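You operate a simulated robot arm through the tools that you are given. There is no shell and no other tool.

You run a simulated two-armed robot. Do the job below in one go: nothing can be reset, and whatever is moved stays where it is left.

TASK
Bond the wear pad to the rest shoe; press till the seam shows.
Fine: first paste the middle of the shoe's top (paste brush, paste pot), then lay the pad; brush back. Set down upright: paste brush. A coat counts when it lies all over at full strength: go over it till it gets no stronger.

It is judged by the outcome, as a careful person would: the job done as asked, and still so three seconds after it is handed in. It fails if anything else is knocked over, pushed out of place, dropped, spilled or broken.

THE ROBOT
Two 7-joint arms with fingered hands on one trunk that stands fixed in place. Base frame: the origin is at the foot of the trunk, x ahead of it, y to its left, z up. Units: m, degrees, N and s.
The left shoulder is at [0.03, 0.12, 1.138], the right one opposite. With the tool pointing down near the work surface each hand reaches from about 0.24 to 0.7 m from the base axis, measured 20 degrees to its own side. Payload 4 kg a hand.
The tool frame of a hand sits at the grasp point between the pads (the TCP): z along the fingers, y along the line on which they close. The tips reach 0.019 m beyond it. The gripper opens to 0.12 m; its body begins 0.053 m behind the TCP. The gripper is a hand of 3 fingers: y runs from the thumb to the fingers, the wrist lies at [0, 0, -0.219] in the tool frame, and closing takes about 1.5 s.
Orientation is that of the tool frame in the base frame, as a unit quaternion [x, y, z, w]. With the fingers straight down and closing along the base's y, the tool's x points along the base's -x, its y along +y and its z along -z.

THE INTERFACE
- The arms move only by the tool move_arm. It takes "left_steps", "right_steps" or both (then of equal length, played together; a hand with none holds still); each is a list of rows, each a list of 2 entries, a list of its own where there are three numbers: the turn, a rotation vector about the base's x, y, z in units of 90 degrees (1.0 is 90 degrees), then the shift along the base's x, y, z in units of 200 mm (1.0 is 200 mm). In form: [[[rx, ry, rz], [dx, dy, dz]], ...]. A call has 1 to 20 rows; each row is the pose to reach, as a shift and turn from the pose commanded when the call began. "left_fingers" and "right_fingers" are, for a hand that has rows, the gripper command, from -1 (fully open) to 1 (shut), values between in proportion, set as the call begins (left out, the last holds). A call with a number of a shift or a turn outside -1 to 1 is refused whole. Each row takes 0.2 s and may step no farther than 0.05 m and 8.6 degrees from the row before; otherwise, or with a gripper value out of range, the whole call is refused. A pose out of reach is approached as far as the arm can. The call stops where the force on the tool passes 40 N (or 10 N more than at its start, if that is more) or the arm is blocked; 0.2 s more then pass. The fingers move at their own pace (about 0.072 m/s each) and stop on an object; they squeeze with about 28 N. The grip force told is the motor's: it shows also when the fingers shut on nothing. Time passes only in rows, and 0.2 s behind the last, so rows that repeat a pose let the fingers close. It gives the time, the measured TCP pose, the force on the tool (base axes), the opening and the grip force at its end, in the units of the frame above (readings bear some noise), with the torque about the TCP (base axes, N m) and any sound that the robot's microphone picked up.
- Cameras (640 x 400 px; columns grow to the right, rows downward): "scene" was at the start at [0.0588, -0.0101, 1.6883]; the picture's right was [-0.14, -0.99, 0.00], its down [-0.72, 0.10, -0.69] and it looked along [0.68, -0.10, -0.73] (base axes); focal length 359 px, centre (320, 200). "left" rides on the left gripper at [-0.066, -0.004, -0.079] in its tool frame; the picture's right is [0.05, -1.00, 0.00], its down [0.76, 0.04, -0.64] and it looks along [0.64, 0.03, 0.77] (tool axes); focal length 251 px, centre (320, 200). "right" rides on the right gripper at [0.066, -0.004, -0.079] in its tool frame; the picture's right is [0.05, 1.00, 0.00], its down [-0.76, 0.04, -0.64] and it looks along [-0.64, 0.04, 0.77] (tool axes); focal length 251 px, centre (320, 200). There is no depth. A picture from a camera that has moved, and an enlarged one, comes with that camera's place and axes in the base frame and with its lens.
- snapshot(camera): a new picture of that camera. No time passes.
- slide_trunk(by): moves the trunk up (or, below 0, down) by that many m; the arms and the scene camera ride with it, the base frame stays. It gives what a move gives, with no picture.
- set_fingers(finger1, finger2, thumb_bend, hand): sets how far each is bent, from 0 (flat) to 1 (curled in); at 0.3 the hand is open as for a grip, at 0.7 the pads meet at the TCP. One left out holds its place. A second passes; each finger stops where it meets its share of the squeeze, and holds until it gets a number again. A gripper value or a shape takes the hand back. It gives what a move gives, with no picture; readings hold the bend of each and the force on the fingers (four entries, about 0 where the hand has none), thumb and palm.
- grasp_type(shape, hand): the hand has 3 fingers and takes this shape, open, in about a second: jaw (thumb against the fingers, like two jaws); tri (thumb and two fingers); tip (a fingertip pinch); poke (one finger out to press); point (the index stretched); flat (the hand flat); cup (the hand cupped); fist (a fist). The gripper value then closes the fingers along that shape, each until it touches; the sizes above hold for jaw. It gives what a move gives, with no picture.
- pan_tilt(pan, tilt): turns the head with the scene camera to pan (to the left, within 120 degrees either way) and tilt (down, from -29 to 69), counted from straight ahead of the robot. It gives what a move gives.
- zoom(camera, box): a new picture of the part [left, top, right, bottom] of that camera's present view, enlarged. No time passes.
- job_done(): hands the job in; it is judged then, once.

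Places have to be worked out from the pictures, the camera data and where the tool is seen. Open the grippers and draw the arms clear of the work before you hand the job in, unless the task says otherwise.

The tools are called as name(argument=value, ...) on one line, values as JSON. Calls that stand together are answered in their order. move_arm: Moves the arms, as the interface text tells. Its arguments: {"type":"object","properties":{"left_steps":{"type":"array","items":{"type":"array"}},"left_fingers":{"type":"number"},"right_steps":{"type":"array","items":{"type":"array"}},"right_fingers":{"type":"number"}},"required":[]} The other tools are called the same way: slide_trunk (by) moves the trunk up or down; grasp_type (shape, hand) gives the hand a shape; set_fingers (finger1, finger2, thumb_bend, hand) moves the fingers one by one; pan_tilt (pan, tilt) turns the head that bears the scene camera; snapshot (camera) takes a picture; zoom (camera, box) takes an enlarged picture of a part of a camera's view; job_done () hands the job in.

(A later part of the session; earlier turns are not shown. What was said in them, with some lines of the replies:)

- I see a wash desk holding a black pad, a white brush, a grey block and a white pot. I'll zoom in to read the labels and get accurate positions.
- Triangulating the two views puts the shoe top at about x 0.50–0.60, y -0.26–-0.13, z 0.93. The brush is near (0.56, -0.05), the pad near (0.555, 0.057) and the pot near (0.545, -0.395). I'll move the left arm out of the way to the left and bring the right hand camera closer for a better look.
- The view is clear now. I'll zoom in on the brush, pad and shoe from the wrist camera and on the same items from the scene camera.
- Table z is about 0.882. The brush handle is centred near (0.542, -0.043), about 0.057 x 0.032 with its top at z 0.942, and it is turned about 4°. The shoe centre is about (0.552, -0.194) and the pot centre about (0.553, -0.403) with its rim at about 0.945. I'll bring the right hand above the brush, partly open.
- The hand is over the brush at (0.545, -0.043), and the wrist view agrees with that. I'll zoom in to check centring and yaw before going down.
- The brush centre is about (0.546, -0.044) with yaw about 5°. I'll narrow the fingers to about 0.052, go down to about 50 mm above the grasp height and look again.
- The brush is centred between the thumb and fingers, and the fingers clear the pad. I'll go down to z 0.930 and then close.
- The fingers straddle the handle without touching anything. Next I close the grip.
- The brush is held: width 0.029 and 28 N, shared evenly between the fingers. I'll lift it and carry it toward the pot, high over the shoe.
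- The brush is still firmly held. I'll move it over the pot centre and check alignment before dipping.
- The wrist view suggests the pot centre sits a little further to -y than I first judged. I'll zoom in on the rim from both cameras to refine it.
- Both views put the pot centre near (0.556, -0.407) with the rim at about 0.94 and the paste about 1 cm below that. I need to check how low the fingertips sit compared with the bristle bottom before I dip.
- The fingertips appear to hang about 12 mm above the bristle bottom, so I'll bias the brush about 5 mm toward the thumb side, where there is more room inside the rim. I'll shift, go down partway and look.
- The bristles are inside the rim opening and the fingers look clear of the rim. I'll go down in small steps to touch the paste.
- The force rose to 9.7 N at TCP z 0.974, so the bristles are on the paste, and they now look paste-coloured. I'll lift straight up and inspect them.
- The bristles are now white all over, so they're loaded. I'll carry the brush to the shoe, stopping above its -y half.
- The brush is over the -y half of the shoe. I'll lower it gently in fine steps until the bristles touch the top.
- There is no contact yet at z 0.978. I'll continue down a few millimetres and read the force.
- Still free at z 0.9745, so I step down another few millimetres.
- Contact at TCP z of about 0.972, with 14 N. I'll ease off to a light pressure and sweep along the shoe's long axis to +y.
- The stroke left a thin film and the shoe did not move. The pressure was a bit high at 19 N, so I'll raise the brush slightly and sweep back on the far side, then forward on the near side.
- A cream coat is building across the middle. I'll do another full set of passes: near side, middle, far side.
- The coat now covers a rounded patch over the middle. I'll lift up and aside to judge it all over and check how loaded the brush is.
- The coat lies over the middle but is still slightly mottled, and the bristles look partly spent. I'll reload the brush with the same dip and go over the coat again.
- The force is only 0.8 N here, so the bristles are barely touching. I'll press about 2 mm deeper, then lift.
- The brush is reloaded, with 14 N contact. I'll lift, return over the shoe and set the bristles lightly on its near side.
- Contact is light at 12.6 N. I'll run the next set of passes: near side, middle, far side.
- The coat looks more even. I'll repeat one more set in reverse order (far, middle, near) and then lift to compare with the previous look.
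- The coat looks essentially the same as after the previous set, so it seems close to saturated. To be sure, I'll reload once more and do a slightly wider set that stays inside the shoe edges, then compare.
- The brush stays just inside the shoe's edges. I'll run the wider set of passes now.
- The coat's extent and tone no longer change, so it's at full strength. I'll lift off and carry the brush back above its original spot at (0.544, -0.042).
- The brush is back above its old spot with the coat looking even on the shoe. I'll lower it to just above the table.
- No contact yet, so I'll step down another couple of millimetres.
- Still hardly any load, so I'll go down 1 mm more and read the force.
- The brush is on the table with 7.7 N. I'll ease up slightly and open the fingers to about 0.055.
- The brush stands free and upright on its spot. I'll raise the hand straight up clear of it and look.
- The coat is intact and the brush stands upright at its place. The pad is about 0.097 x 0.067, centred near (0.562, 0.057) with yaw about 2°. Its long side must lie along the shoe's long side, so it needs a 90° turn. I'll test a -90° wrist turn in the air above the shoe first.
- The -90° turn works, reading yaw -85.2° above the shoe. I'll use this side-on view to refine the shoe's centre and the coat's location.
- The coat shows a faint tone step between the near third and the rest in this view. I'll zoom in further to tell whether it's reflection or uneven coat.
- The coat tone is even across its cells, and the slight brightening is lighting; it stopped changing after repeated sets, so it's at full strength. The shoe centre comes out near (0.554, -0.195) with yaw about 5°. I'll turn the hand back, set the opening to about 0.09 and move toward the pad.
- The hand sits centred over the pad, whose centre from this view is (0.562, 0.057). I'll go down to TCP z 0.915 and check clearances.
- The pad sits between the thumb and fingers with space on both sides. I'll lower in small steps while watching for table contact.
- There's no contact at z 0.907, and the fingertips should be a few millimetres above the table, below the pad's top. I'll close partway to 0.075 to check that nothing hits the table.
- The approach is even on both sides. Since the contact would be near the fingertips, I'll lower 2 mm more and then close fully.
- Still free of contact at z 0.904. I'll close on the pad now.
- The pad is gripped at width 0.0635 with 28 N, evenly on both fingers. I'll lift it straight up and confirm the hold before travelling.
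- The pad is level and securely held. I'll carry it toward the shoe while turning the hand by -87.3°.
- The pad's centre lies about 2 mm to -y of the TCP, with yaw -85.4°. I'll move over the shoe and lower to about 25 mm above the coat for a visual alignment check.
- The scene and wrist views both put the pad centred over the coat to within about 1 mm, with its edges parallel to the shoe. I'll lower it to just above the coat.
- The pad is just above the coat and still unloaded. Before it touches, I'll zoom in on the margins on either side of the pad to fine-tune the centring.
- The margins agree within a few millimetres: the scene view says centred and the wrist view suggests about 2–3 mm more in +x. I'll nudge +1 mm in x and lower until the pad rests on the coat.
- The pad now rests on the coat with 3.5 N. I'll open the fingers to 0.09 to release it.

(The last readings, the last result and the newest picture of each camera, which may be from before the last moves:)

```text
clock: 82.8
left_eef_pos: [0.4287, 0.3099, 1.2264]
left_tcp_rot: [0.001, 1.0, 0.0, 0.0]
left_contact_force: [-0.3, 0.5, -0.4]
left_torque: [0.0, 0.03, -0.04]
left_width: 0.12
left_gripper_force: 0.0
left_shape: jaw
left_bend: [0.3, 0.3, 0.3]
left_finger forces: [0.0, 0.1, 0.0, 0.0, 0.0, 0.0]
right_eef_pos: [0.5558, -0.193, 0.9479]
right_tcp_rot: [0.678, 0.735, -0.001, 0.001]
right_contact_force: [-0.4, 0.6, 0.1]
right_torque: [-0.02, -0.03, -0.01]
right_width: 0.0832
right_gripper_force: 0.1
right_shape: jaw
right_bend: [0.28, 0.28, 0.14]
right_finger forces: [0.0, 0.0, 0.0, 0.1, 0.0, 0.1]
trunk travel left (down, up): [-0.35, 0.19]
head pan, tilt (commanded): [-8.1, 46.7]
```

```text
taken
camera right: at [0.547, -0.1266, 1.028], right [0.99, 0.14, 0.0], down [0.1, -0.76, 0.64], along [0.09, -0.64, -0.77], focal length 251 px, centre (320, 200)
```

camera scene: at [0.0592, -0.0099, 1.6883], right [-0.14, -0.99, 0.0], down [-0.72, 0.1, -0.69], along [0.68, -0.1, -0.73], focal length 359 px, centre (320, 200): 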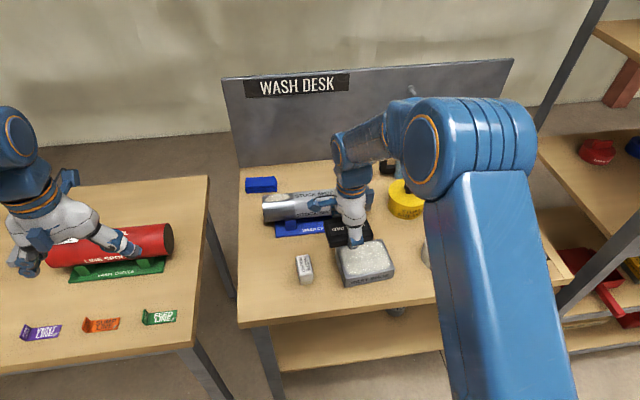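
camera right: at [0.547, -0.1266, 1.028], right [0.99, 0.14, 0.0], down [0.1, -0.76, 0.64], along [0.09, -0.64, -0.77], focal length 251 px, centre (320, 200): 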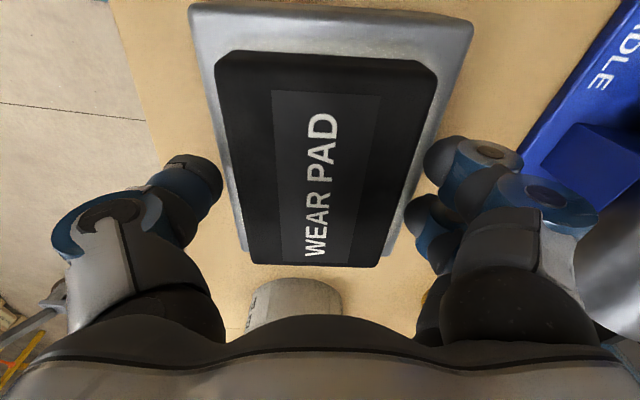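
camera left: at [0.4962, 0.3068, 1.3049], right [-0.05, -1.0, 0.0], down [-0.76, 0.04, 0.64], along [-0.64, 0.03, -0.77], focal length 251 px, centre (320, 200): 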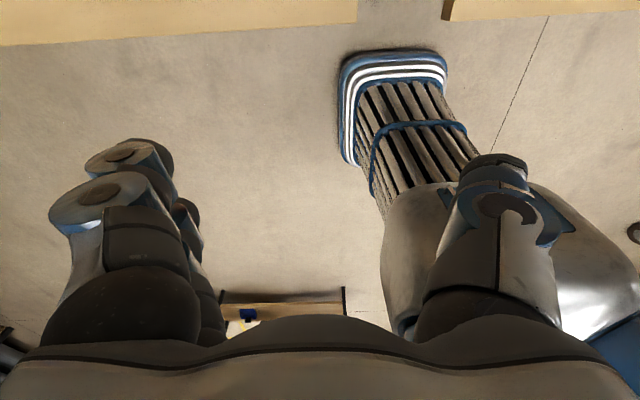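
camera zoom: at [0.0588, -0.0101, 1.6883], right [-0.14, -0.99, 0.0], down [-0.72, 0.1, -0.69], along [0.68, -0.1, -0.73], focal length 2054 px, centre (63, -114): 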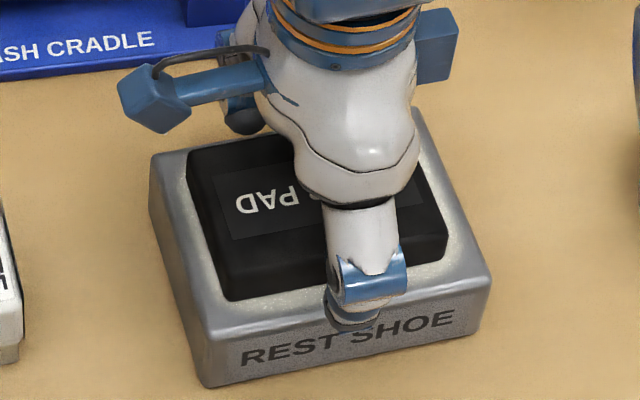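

The pad is released and lies on the coat. I'll raise the hand straight up and look at it clear of the hand.

move_arm(right_steps=[[[0, 0, 0], [0, 0, 0.05]], [[0, 0, 0], [0, 0, 0.15]], [[0, 0, 0], [0, 0, 0.3]], [[0, 0, 0], [0, 0, 0.5]], [[0, 0, 0], [0, 0, 0.7]], [[0, 0, 0], [0, 0, 0.85]], [[0, 0, 0], [0, 0, 0.85]]])

zoom(camera="scene", box=[325, 220, 405, 290])

zoom(camera="right", box=[230, 0, 410, 150])

```text
clock: 84.4
left_eef_pos: [0.4289, 0.3082, 1.2264]
left_tcp_rot: [0.0, 1.0, 0.0, 0.0]
left_contact_force: [-0.4, 0.2, 1.0]
left_torque: [0.0, 0.02, -0.01]
left_width: 0.1198
left_gripper_force: 0.1
left_shape: jaw
left_bend: [0.3, 0.3, 0.3]
left_finger forces: [0.0, 0.0, 0.0, 0.0, 0.1, 0.0]
right_eef_pos: [0.5553, -0.1929, 1.1191]
right_tcp_rot: [0.677, 0.736, 0.0, 0.0]
right_contact_force: [0.0, 0.2, 0.6]
right_torque: [-0.01, 0.0, -0.03]
right_width: 0.0837
right_gripper_force: 0.1
right_shape: jaw
right_bend: [0.28, 0.28, 0.14]
right_finger forces: [0.1, 0.1, 0.0, 0.0, 0.0, 0.1]
trunk travel left (down, up): [-0.35, 0.19]
head pan, tilt (commanded): [-8.1, 46.7]
```

```text
5.71 times, centred on (365, 255) of scene
camera zoom: at [0.0593, -0.0101, 1.6883], right [-0.14, -0.99, 0.0], down [-0.72, 0.1, -0.69], along [0.68, -0.1, -0.73], focal length 2054 px, centre (63, -114)
```

zoom: 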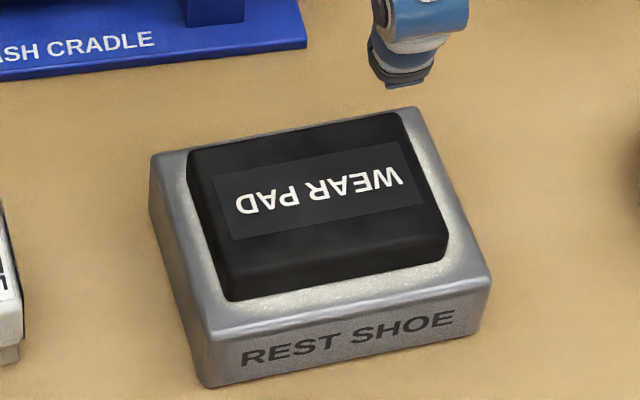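

```text
2.67 times, centred on (320, 75) of right
camera zoom: at [0.546, -0.1263, 1.1985], right [0.99, 0.14, 0.0], down [0.1, -0.76, 0.64], along [0.09, -0.64, -0.77], focal length 670 px, centre (320, 533)
```

zoom: 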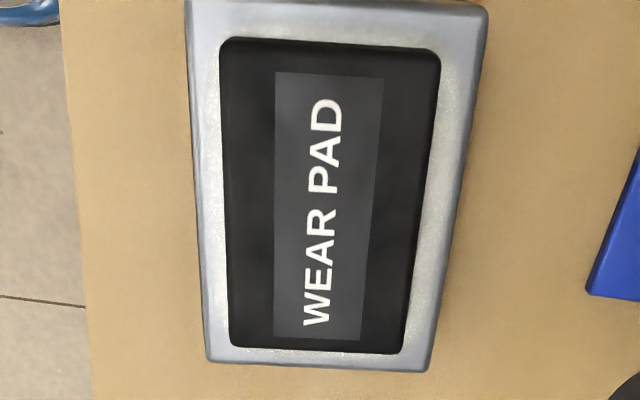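

The pad lies square on the coat within about 2 mm of centre. Now I'll make a fist with the right hand, ready to press on the pad's middle.

grasp_type(hand="right", shape="fist")

snapshot(camera="right")

zoom(camera="scene", box=[310, 150, 430, 290])

```text
clock: 85.3
left_eef_pos: [0.4296, 0.3095, 1.2262]
left_tcp_rot: [0.0, 1.0, 0.0, 0.0]
left_contact_force: [-0.8, -0.4, 0.3]
left_torque: [0.0, 0.0, 0.05]
left_width: 0.1198
left_gripper_force: 0.0
left_shape: jaw
left_bend: [0.3, 0.3, 0.3]
left_finger forces: [0.0, 0.0, 0.1, 0.1, 0.0, 0.1]
right_eef_pos: [0.5539, -0.1928, 1.1183]
right_tcp_rot: [0.677, 0.736, -0.001, 0.0]
right_contact_force: [-0.1, 0.9, -0.3]
right_torque: [-0.03, -0.02, 0.0]
right_width: 0.0
right_gripper_force: 0.1
right_shape: fist
right_bend: [1.0, 1.0, 0.67]
right_finger forces: [0.0, 0.1, 0.1, 0.0, 0.0, 0.0]
trunk travel left (down, up): [-0.35, 0.19]
head pan, tilt (commanded): [-8.1, 46.7]
```

```text
taken
camera right: at [0.5457, -0.1262, 1.1984], right [0.99, 0.14, 0.0], down [0.1, -0.76, 0.64], along [0.09, -0.64, -0.77], focal length 251 px, centre (320, 200)
```

right: 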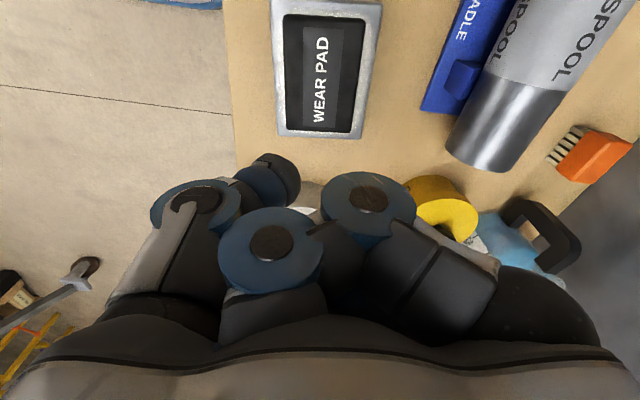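

```text
2.86 times, centred on (370, 220) of scene
camera zoom: at [0.0588, -0.0101, 1.6883], right [-0.14, -0.99, 0.0], down [-0.72, 0.1, -0.69], along [0.68, -0.1, -0.73], focal length 1027 px, centre (177, 143)
```

zoom: 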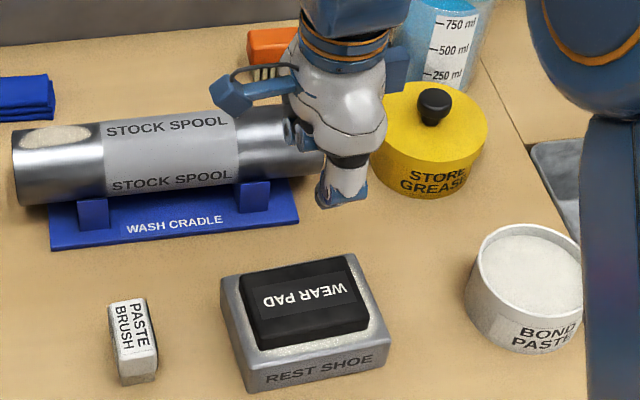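

In the fist the thumb tip sticks out off-centre. A closed three-finger jaw meets at the TCP and will press on the middle more predictably, so I'll go back to jaw.

grasp_type(hand="right", shape="jaw")

move_arm(right_steps=[[[0, 0, 0], [0, 0, 0]], [[0, 0, 0], [0, 0, 0]], [[0, 0, 0], [0, 0, 0]], [[0, 0, 0], [0, 0, 0]], [[0, 0, 0], [0, 0, 0]], [[0, 0, 0], [0, 0, 0]], [[0, 0, 0], [0, 0, 0]], [[0, 0, 0], [0, 0, 0]], [[0, 0, 0], [0, 0, 0]]], right_fingers=1)

snapshot(camera="right")

zoom(camera="scene", box=[310, 150, 430, 290])

```text
clock: 86.2
left_eef_pos: [0.4294, 0.3106, 1.2247]
left_tcp_rot: [0.0, 1.0, 0.0, 0.0]
left_contact_force: [0.1, 0.3, 0.0]
left_torque: [0.01, 0.01, 0.01]
left_width: 0.1198
left_gripper_force: 0.2
left_shape: jaw
left_bend: [0.3, 0.3, 0.3]
left_finger forces: [0.0, 0.0, 0.0, 0.0, 0.0, 0.0]
right_eef_pos: [0.5548, -0.1928, 1.1197]
right_tcp_rot: [0.677, 0.736, 0.0, 0.0]
right_contact_force: [-0.9, -0.5, 0.1]
right_torque: [-0.02, 0.01, 0.04]
right_width: 0.1198
right_gripper_force: 0.0
right_shape: jaw
right_bend: [0.3, 0.3, 0.3]
right_finger forces: [0.0, 0.0, 0.0, 0.0, 0.1, 0.1]
trunk travel left (down, up): [-0.35, 0.19]
head pan, tilt (commanded): [-8.1, 46.7]
```

```text
clock: 88.2
left_eef_pos: [0.4292, 0.3096, 1.2271]
left_tcp_rot: [0.0, 1.0, 0.0, 0.0]
left_contact_force: [0.1, 0.0, 0.2]
left_torque: [-0.03, 0.01, 0.0]
left_width: 0.1199
left_gripper_force: 0.1
left_shape: jaw
left_bend: [0.3, 0.3, 0.3]
left_finger forces: [0.1, 0.0, 0.0, 0.0, 0.0, 0.0]
right_eef_pos: [0.5554, -0.193, 1.1203]
right_tcp_rot: [0.677, 0.736, -0.001, 0.0]
right_contact_force: [-0.7, -0.6, 0.1]
right_torque: [0.03, 0.02, 0.01]
right_width: 0.0001
right_gripper_force: 27.6
right_shape: jaw
right_bend: [0.75, 0.75, 0.45]
right_finger forces: [0.0, 0.0, 0.0, 0.1, 0.0, 0.1]
trunk travel left (down, up): [-0.35, 0.19]
head pan, tilt (commanded): [-8.1, 46.7]
```

```text
taken
camera right: at [0.5457, -0.1263, 1.1984], right [0.99, 0.14, 0.0], down [0.1, -0.76, 0.64], along [0.09, -0.64, -0.77], focal length 251 px, centre (320, 200)
```

right: 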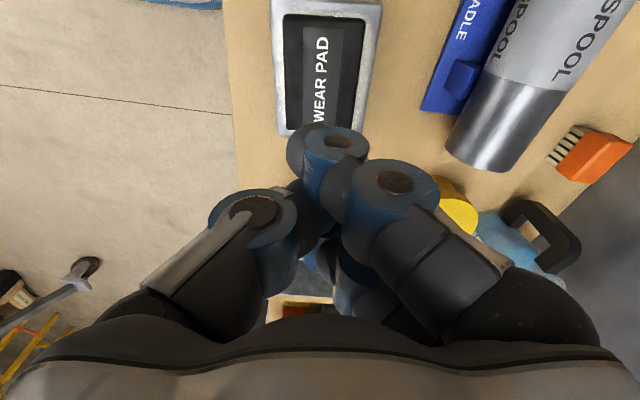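

```text
2.86 times, centred on (370, 220) of scene
camera zoom: at [0.0588, -0.01, 1.6883], right [-0.14, -0.99, 0.0], down [-0.72, 0.1, -0.69], along [0.68, -0.1, -0.73], focal length 1027 px, centre (177, 143)
```

zoom: 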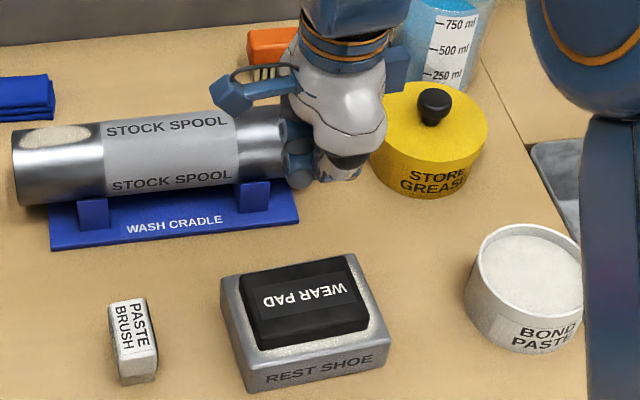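

The jaw is shut with the fingertips gathered around the TCP, above the pad's middle. I'll go down to about 2 cm above the expected contact.

move_arm(right_steps=[[[0, 0, 0], [0, 0, -0.2]], [[0, 0, 0], [0, 0, -0.4]], [[0, 0, 0], [0, 0, -0.55]], [[0, 0, 0], [0, 0, -0.63]], [[0, 0, 0], [0, 0, -0.66]], [[0, 0, 0], [0, 0, -0.66]]])

zoom(camera="scene", box=[320, 210, 410, 290])

snapshot(camera="right")

```text
clock: 89.6
left_eef_pos: [0.4297, 0.3097, 1.2263]
left_tcp_rot: [0.0, 1.0, 0.001, 0.0]
left_contact_force: [-0.9, 0.3, -0.4]
left_torque: [-0.01, 0.01, 0.01]
left_width: 0.1202
left_gripper_force: 0.1
left_shape: jaw
left_bend: [0.3, 0.3, 0.3]
left_finger forces: [0.0, 0.1, 0.1, 0.0, 0.0, 0.0]
right_eef_pos: [0.5574, -0.1949, 0.9861]
right_tcp_rot: [0.678, 0.735, 0.0, 0.001]
right_contact_force: [0.6, 0.5, 0.4]
right_torque: [0.0, 0.01, -0.02]
right_width: 0.0001
right_gripper_force: 28.4
right_shape: jaw
right_bend: [0.75, 0.75, 0.45]
right_finger forces: [0.0, 0.1, 0.0, 0.0, 0.0, 0.1]
trunk travel left (down, up): [-0.35, 0.19]
head pan, tilt (commanded): [-8.1, 46.7]
```

```text
5.00 times, centred on (365, 250) of scene
camera zoom: at [0.0589, -0.0101, 1.6884], right [-0.14, -0.99, 0.0], down [-0.72, 0.1, -0.69], along [0.68, -0.1, -0.73], focal length 1797 px, centre (95, -50)
```

zoom: 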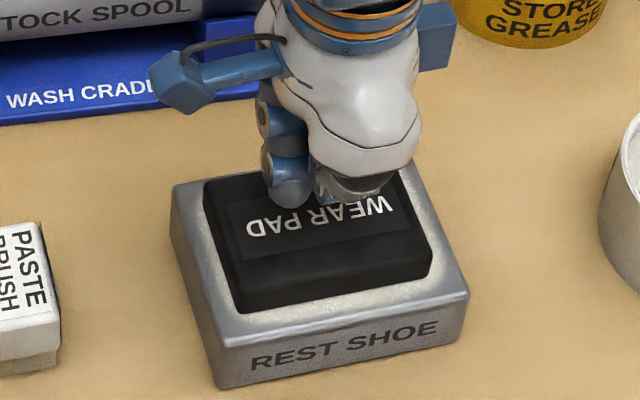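

```text
taken
camera right: at [0.5471, -0.1284, 1.066], right [0.99, 0.14, 0.0], down [0.1, -0.76, 0.64], along [0.09, -0.64, -0.77], focal length 251 px, centre (320, 200)
```

right: 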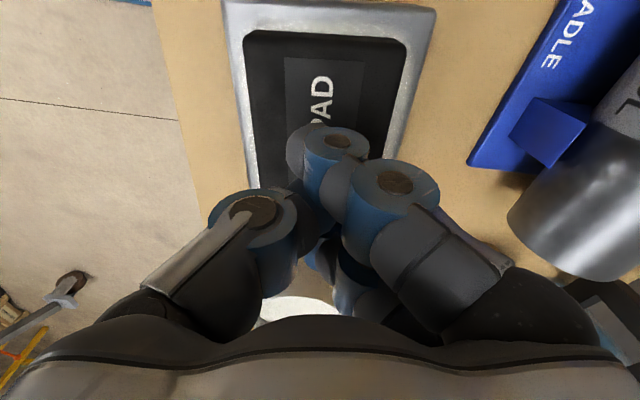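

The fingertips are close above the pad's middle. I'll continue down in 3 mm steps and watch for contact.

move_arm(right_steps=[[[0, 0, 0], [0, 0, -0.015]], [[0, 0, 0], [0, 0, -0.03]], [[0, 0, 0], [0, 0, -0.045]], [[0, 0, 0], [0, 0, -0.055]], [[0, 0, 0], [0, 0, -0.055]]])

zoom(camera="scene", box=[320, 210, 410, 290])

```text
clock: 90.8
left_eef_pos: [0.4302, 0.3096, 1.2267]
left_tcp_rot: [0.0, 1.0, -0.001, 0.001]
left_contact_force: [0.7, 0.0, -0.6]
left_torque: [-0.05, 0.02, 0.01]
left_width: 0.1199
left_gripper_force: 0.1
left_shape: jaw
left_bend: [0.3, 0.3, 0.3]
left_finger forces: [0.0, 0.0, 0.1, 0.1, 0.1, 0.0]
right_eef_pos: [0.5555, -0.1937, 0.9744]
right_tcp_rot: [0.677, 0.736, 0.0, 0.0]
right_contact_force: [0.3, 0.2, 0.7]
right_torque: [-0.02, 0.01, 0.0]
right_width: 0.0
right_gripper_force: 28.2
right_shape: jaw
right_bend: [0.75, 0.75, 0.45]
right_finger forces: [0.1, 0.0, 0.1, 0.1, 0.0, 0.0]
trunk travel left (down, up): [-0.35, 0.19]
head pan, tilt (commanded): [-8.1, 46.7]
```

```text
5.00 times, centred on (365, 250) of scene
camera zoom: at [0.0588, -0.01, 1.6883], right [-0.14, -0.99, 0.0], down [-0.72, 0.1, -0.69], along [0.68, -0.1, -0.73], focal length 1797 px, centre (95, -50)
```

zoom: 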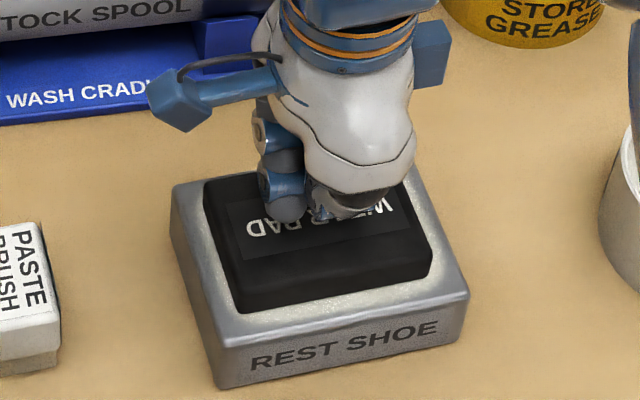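

Still no contact at z 0.974, so I'll continue down in small steps.

move_arm(right_steps=[[[0, 0, 0], [0, 0, -0.01]], [[0, 0, 0], [0, 0, -0.02]], [[0, 0, 0], [0, 0, -0.03]], [[0, 0, 0], [0, 0, -0.04]], [[0, 0, 0], [0, 0, -0.05]], [[0, 0, 0], [0, 0, -0.05]]])

zoom(camera="scene", box=[320, 210, 410, 290])

```text
clock: 92.2
left_eef_pos: [0.4303, 0.3105, 1.2258]
left_tcp_rot: [0.0, 1.0, 0.001, 0.0]
left_contact_force: [0.4, -0.3, -0.3]
left_torque: [-0.03, 0.01, 0.02]
left_width: 0.1197
left_gripper_force: 0.0
left_shape: jaw
left_bend: [0.3, 0.3, 0.3]
left_finger forces: [0.0, 0.0, 0.1, 0.0, 0.0, 0.0]
right_eef_pos: [0.5553, -0.193, 0.9669]
right_tcp_rot: [0.677, 0.736, 0.0, 0.001]
right_contact_force: [0.1, -0.8, 0.2]
right_torque: [-0.02, 0.02, 0.0]
right_width: 0.0003
right_gripper_force: 28.1
right_shape: jaw
right_bend: [0.75, 0.75, 0.45]
right_finger forces: [0.0, 0.1, 0.0, 0.0, 0.0, 0.0]
trunk travel left (down, up): [-0.35, 0.19]
head pan, tilt (commanded): [-8.1, 46.7]
```

```text
5.00 times, centred on (365, 250) of scene
camera zoom: at [0.0588, -0.0101, 1.6883], right [-0.14, -0.99, 0.0], down [-0.72, 0.1, -0.69], along [0.68, -0.1, -0.73], focal length 1797 px, centre (95, -50)
```

zoom: 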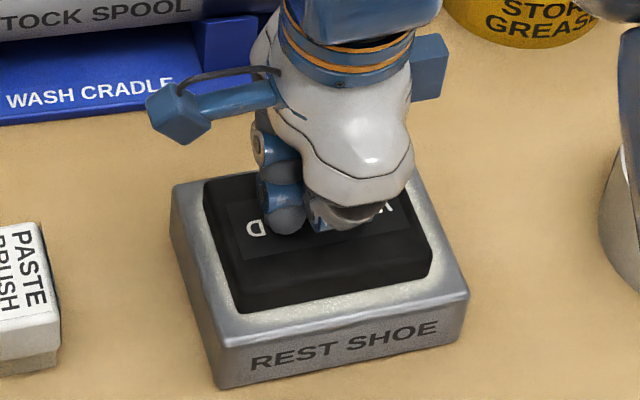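

No load yet at z 0.967. I'll keep stepping down.

move_arm(right_steps=[[[0, 0, 0], [0, 0, -0.005]], [[0, 0, 0], [0, 0, -0.01]], [[0, 0, 0], [0, 0, -0.015]], [[0, 0, 0], [0, 0, -0.02]], [[0, 0, 0], [0, 0, -0.02]]])

```text
clock: 93.4
left_eef_pos: [0.4274, 0.3102, 1.227]
left_tcp_rot: [0.0, 1.0, 0.001, 0.0]
left_contact_force: [0.8, -0.1, 1.4]
left_torque: [-0.02, -0.03, -0.01]
left_width: 0.12
left_gripper_force: 0.1
left_shape: jaw
left_bend: [0.3, 0.3, 0.3]
left_finger forces: [0.0, 0.0, 0.1, 0.0, 0.1, 0.0]
right_eef_pos: [0.5564, -0.1918, 0.9636]
right_tcp_rot: [0.678, 0.735, 0.003, 0.001]
right_contact_force: [4.5, -1.3, 21.6]
right_torque: [-0.05, -0.01, 0.01]
right_width: 0.0002
right_gripper_force: 28.4
right_shape: jaw
right_bend: [0.75, 0.75, 0.45]
right_finger forces: [9.7, 8.5, 0.0, 0.1, 10.1, 0.0]
trunk travel left (down, up): [-0.35, 0.19]
head pan, tilt (commanded): [-8.1, 46.7]
```

Pressing with about 22 N now, shared over all three fingertips. I'll check whether the seam shows yet.

zoom(camera="scene", box=[330, 230, 400, 290])

zoom(camera="right", box=[180, 0, 480, 180])

```text
6.67 times, centred on (365, 260) of scene
camera zoom: at [0.057, -0.0096, 1.6886], right [-0.14, -0.99, 0.0], down [-0.72, 0.1, -0.69], along [0.68, -0.1, -0.73], focal length 2396 px, centre (20, -200)
```

zoom: 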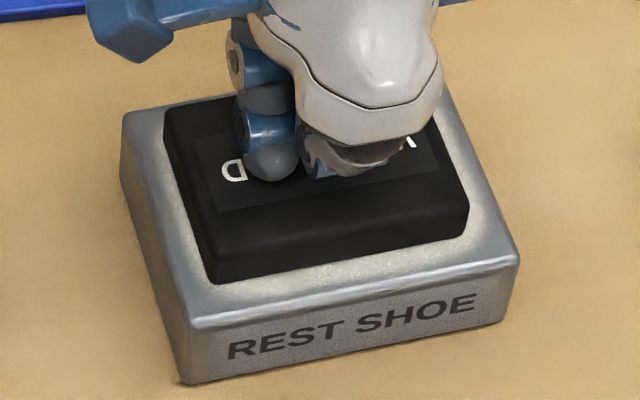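

```text
2.13 times, centred on (330, 90) of right
camera zoom: at [0.5463, -0.1269, 1.0429], right [0.99, 0.14, 0.01], down [0.1, -0.76, 0.64], along [0.09, -0.64, -0.76], focal length 536 px, centre (299, 435)
```

zoom: 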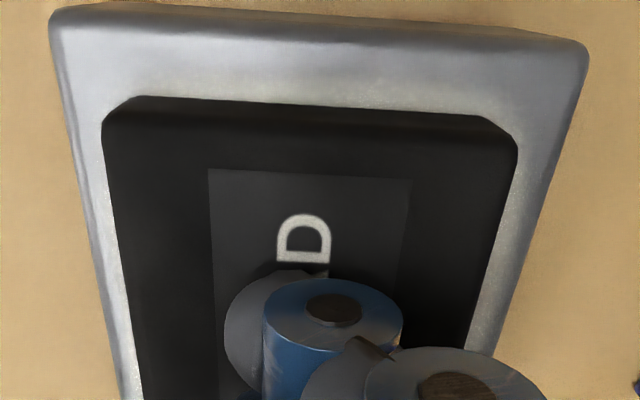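

No clear seam yet at 22 N. I'll press about 1 mm further and hold for a second.

move_arm(right_steps=[[[0, 0, 0], [0, 0, -0.003]], [[0, 0, 0], [0, 0, -0.005]], [[0, 0, 0], [0, 0, -0.005]], [[0, 0, 0], [0, 0, -0.005]], [[0, 0, 0], [0, 0, -0.005]], [[0, 0, 0], [0, 0, -0.005]]])

zoom(camera="scene", box=[330, 230, 400, 290])

zoom(camera="right", box=[180, 0, 480, 180])

```text
clock: 94.8
left_eef_pos: [0.4272, 0.3108, 1.2261]
left_tcp_rot: [0.0, 1.0, 0.0, 0.001]
left_contact_force: [0.3, -0.1, -0.1]
left_torque: [0.03, 0.02, 0.0]
left_width: 0.1199
left_gripper_force: 0.1
left_shape: jaw
left_bend: [0.3, 0.3, 0.3]
left_finger forces: [0.0, 0.0, 0.1, 0.1, 0.1, 0.0]
right_eef_pos: [0.5566, -0.1929, 0.965]
right_tcp_rot: [0.678, 0.735, 0.001, 0.002]
right_contact_force: [6.2, -1.9, 32.7]
right_torque: [-0.01, -0.08, -0.02]
right_width: 0.0
right_gripper_force: 28.4
right_shape: jaw
right_bend: [0.75, 0.75, 0.45]
right_finger forces: [13.9, 12.6, 0.0, 0.0, 12.9, 0.1]
trunk travel left (down, up): [-0.35, 0.19]
head pan, tilt (commanded): [-8.1, 46.7]
```

```text
6.67 times, centred on (365, 260) of scene
camera zoom: at [0.0561, -0.0091, 1.6885], right [-0.14, -0.99, 0.0], down [-0.72, 0.1, -0.69], along [0.68, -0.1, -0.73], focal length 2396 px, centre (20, -200)
```

zoom: 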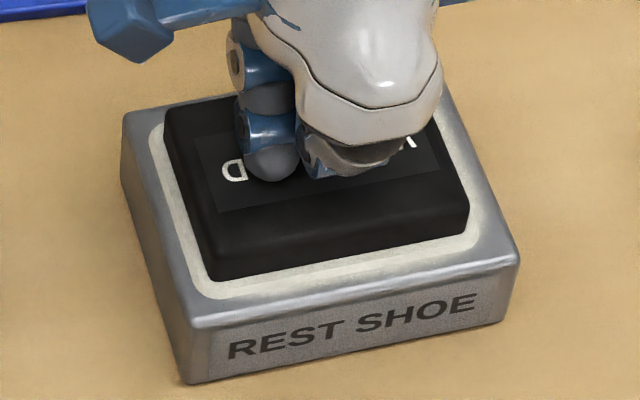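

```text
2.13 times, centred on (330, 90) of right
camera zoom: at [0.5461, -0.1268, 1.0428], right [0.99, 0.13, 0.01], down [0.1, -0.76, 0.64], along [0.09, -0.64, -0.76], focal length 536 px, centre (299, 435)
```

zoom: 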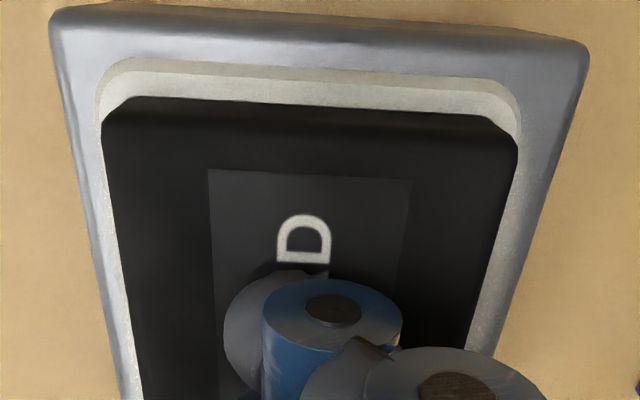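

A bead of paste, the seam, now shows all round the pad at 33 N. I'll stop pressing and lift straight off.

move_arm(right_steps=[[[0, 0, 0], [0, 0, 0.02]], [[0, 0, 0], [0, 0, 0.1]], [[0, 0, 0], [0, 0, 0.25]], [[0, 0, 0], [0, 0, 0.45]], [[0, 0, 0], [0, 0, 0.65]], [[0, 0, 0], [0, 0, 0.85]], [[0, 0, 0], [0, 0, 1.0]], [[0, 0, 0], [0, 0, 1.0]]])

zoom(camera="scene", box=[330, 230, 400, 290])

zoom(camera="right", box=[230, 0, 410, 170])

```text
clock: 96.6
left_eef_pos: [0.4299, 0.3094, 1.2266]
left_tcp_rot: [0.001, 1.0, 0.001, -0.001]
left_contact_force: [0.3, -1.3, -0.3]
left_torque: [0.01, 0.02, 0.02]
left_width: 0.1199
left_gripper_force: 0.1
left_shape: jaw
left_bend: [0.3, 0.3, 0.3]
left_finger forces: [0.0, 0.0, 0.0, 0.1, 0.0, 0.0]
right_eef_pos: [0.5558, -0.1919, 1.1626]
right_tcp_rot: [0.678, 0.735, 0.0, 0.0]
right_contact_force: [0.1, 0.4, -0.7]
right_torque: [-0.02, -0.01, -0.01]
right_width: 0.0001
right_gripper_force: 28.1
right_shape: jaw
right_bend: [0.75, 0.75, 0.45]
right_finger forces: [0.0, 0.0, 0.1, 0.1, 0.0, 0.0]
trunk travel left (down, up): [-0.35, 0.19]
head pan, tilt (commanded): [-8.1, 46.7]
```

```text
6.67 times, centred on (365, 260) of scene
camera zoom: at [0.0594, -0.01, 1.6883], right [-0.14, -0.99, 0.0], down [-0.72, 0.1, -0.69], along [0.68, -0.1, -0.73], focal length 2396 px, centre (20, -200)
```

zoom: 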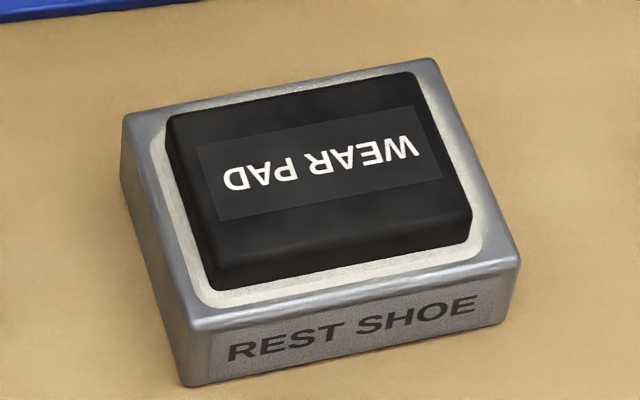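

```text
2.35 times, centred on (320, 85) of right
camera zoom: at [0.5471, -0.126, 1.2421], right [0.99, 0.14, 0.0], down [0.1, -0.76, 0.64], along [0.09, -0.64, -0.77], focal length 592 px, centre (320, 471)
```

zoom: 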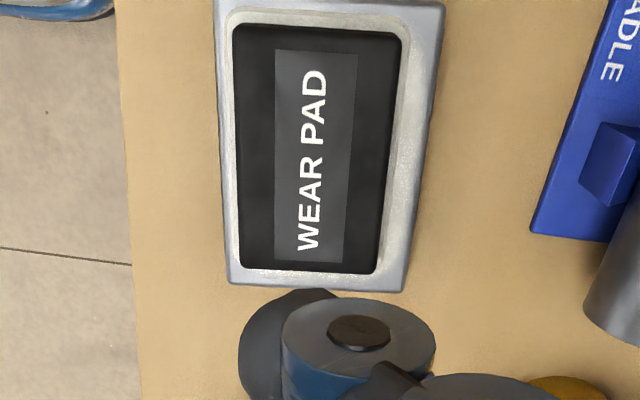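

The pad is bonded with the seam showing on all sides and sits square on the shoe. I'll open the hand and draw the right arm back to its starting area.

move_arm(right_steps=[[[0, 0, 0.05], [0, -0.02, 0.1]], [[0, 0, 0.14], [-0.04, -0.08, 0.2]], [[0, 0, 0.23], [-0.1, -0.15, 0.3]], [[0, 0, 0.32], [-0.17, -0.22, 0.38]], [[0, 0, 0.41], [-0.24, -0.3, 0.45]], [[0, 0, 0.5], [-0.31, -0.38, 0.5]], [[0, 0, 0.59], [-0.38, -0.46, 0.55]], [[0, 0, 0.68], [-0.45, -0.54, 0.55]], [[0, 0, 0.77], [-0.52, -0.62, 0.55]], [[0, 0, 0.86], [-0.6, -0.7, 0.55]], [[0, 0, 0.94], [-0.67, -0.75, 0.55]], [[0, 0, 0.94], [-0.67, -0.75, 0.55]]], right_fingers=-1)

snapshot(camera="scene")

zoom(camera="scene", box=[240, 215, 480, 320])

```text
clock: 99.2
left_eef_pos: [0.4287, 0.311, 1.2264]
left_tcp_rot: [0.001, 1.0, 0.0, 0.0]
left_contact_force: [0.0, 0.1, -0.4]
left_torque: [0.01, -0.01, -0.01]
left_width: 0.1199
left_gripper_force: 0.2
left_shape: jaw
left_bend: [0.3, 0.3, 0.3]
left_finger forces: [0.0, 0.0, 0.1, 0.1, 0.0, 0.0]
right_eef_pos: [0.4224, -0.3423, 1.2707]
right_tcp_rot: [0.005, 1.0, 0.0, 0.0]
right_contact_force: [0.1, -0.3, -0.5]
right_torque: [0.0, 0.01, 0.01]
right_width: 0.1201
right_gripper_force: 0.0
right_shape: jaw
right_bend: [0.3, 0.3, 0.3]
right_finger forces: [0.0, 0.0, 0.0, 0.0, 0.0, 0.1]
trunk travel left (down, up): [-0.35, 0.19]
head pan, tilt (commanded): [-8.1, 46.7]
```

```text
taken
camera scene: at [0.0591, -0.0099, 1.6883], right [-0.14, -0.99, 0.0], down [-0.72, 0.1, -0.69], along [0.68, -0.1, -0.73], focal length 359 px, centre (320, 200)
```

scene: 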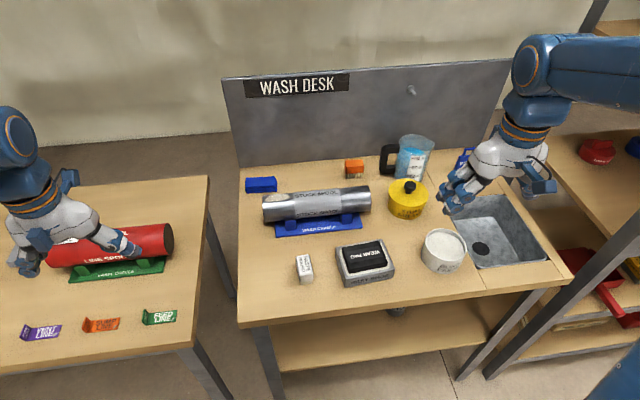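

```text
2.67 times, centred on (360, 268) of scene
camera zoom: at [0.0591, -0.0099, 1.6883], right [-0.14, -0.99, 0.0], down [-0.72, 0.1, -0.69], along [0.68, -0.1, -0.73], focal length 958 px, centre (213, 20)
```

zoom: 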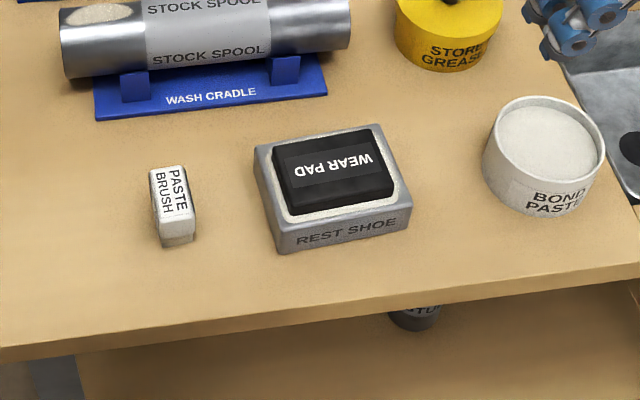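

The pad is bonded on the shoe with the seam all round, and the brush stands upright in its place. The pot and everything else are undisturbed, and both hands are open and clear, so I'm handing in the job.

job_done()

```text
The job is handed in.
```

The wear pad is bonded to the rest shoe, and the paste seam shows on all sides. I handed the job in at that point.

- **Paste:** I brushed the middle of the shoe's top in five sets of strokes, with three dips in the pot. I stopped once further strokes no longer changed the coat.
- **Pad:** I turned it 90° so its long side runs along the shoe's long side, and laid it within about 2 mm of centre. I pressed at about 33 N, when the paste bead appeared all around the edge. The "WEAR PAD" label ends up upside down as seen from the robot.
- **Brush:** It stands upright on its bristles at its original spot.
- **Surroundings:** In the final pictures nothing else is knocked over or visibly moved. Both hands are open and clear of the work.
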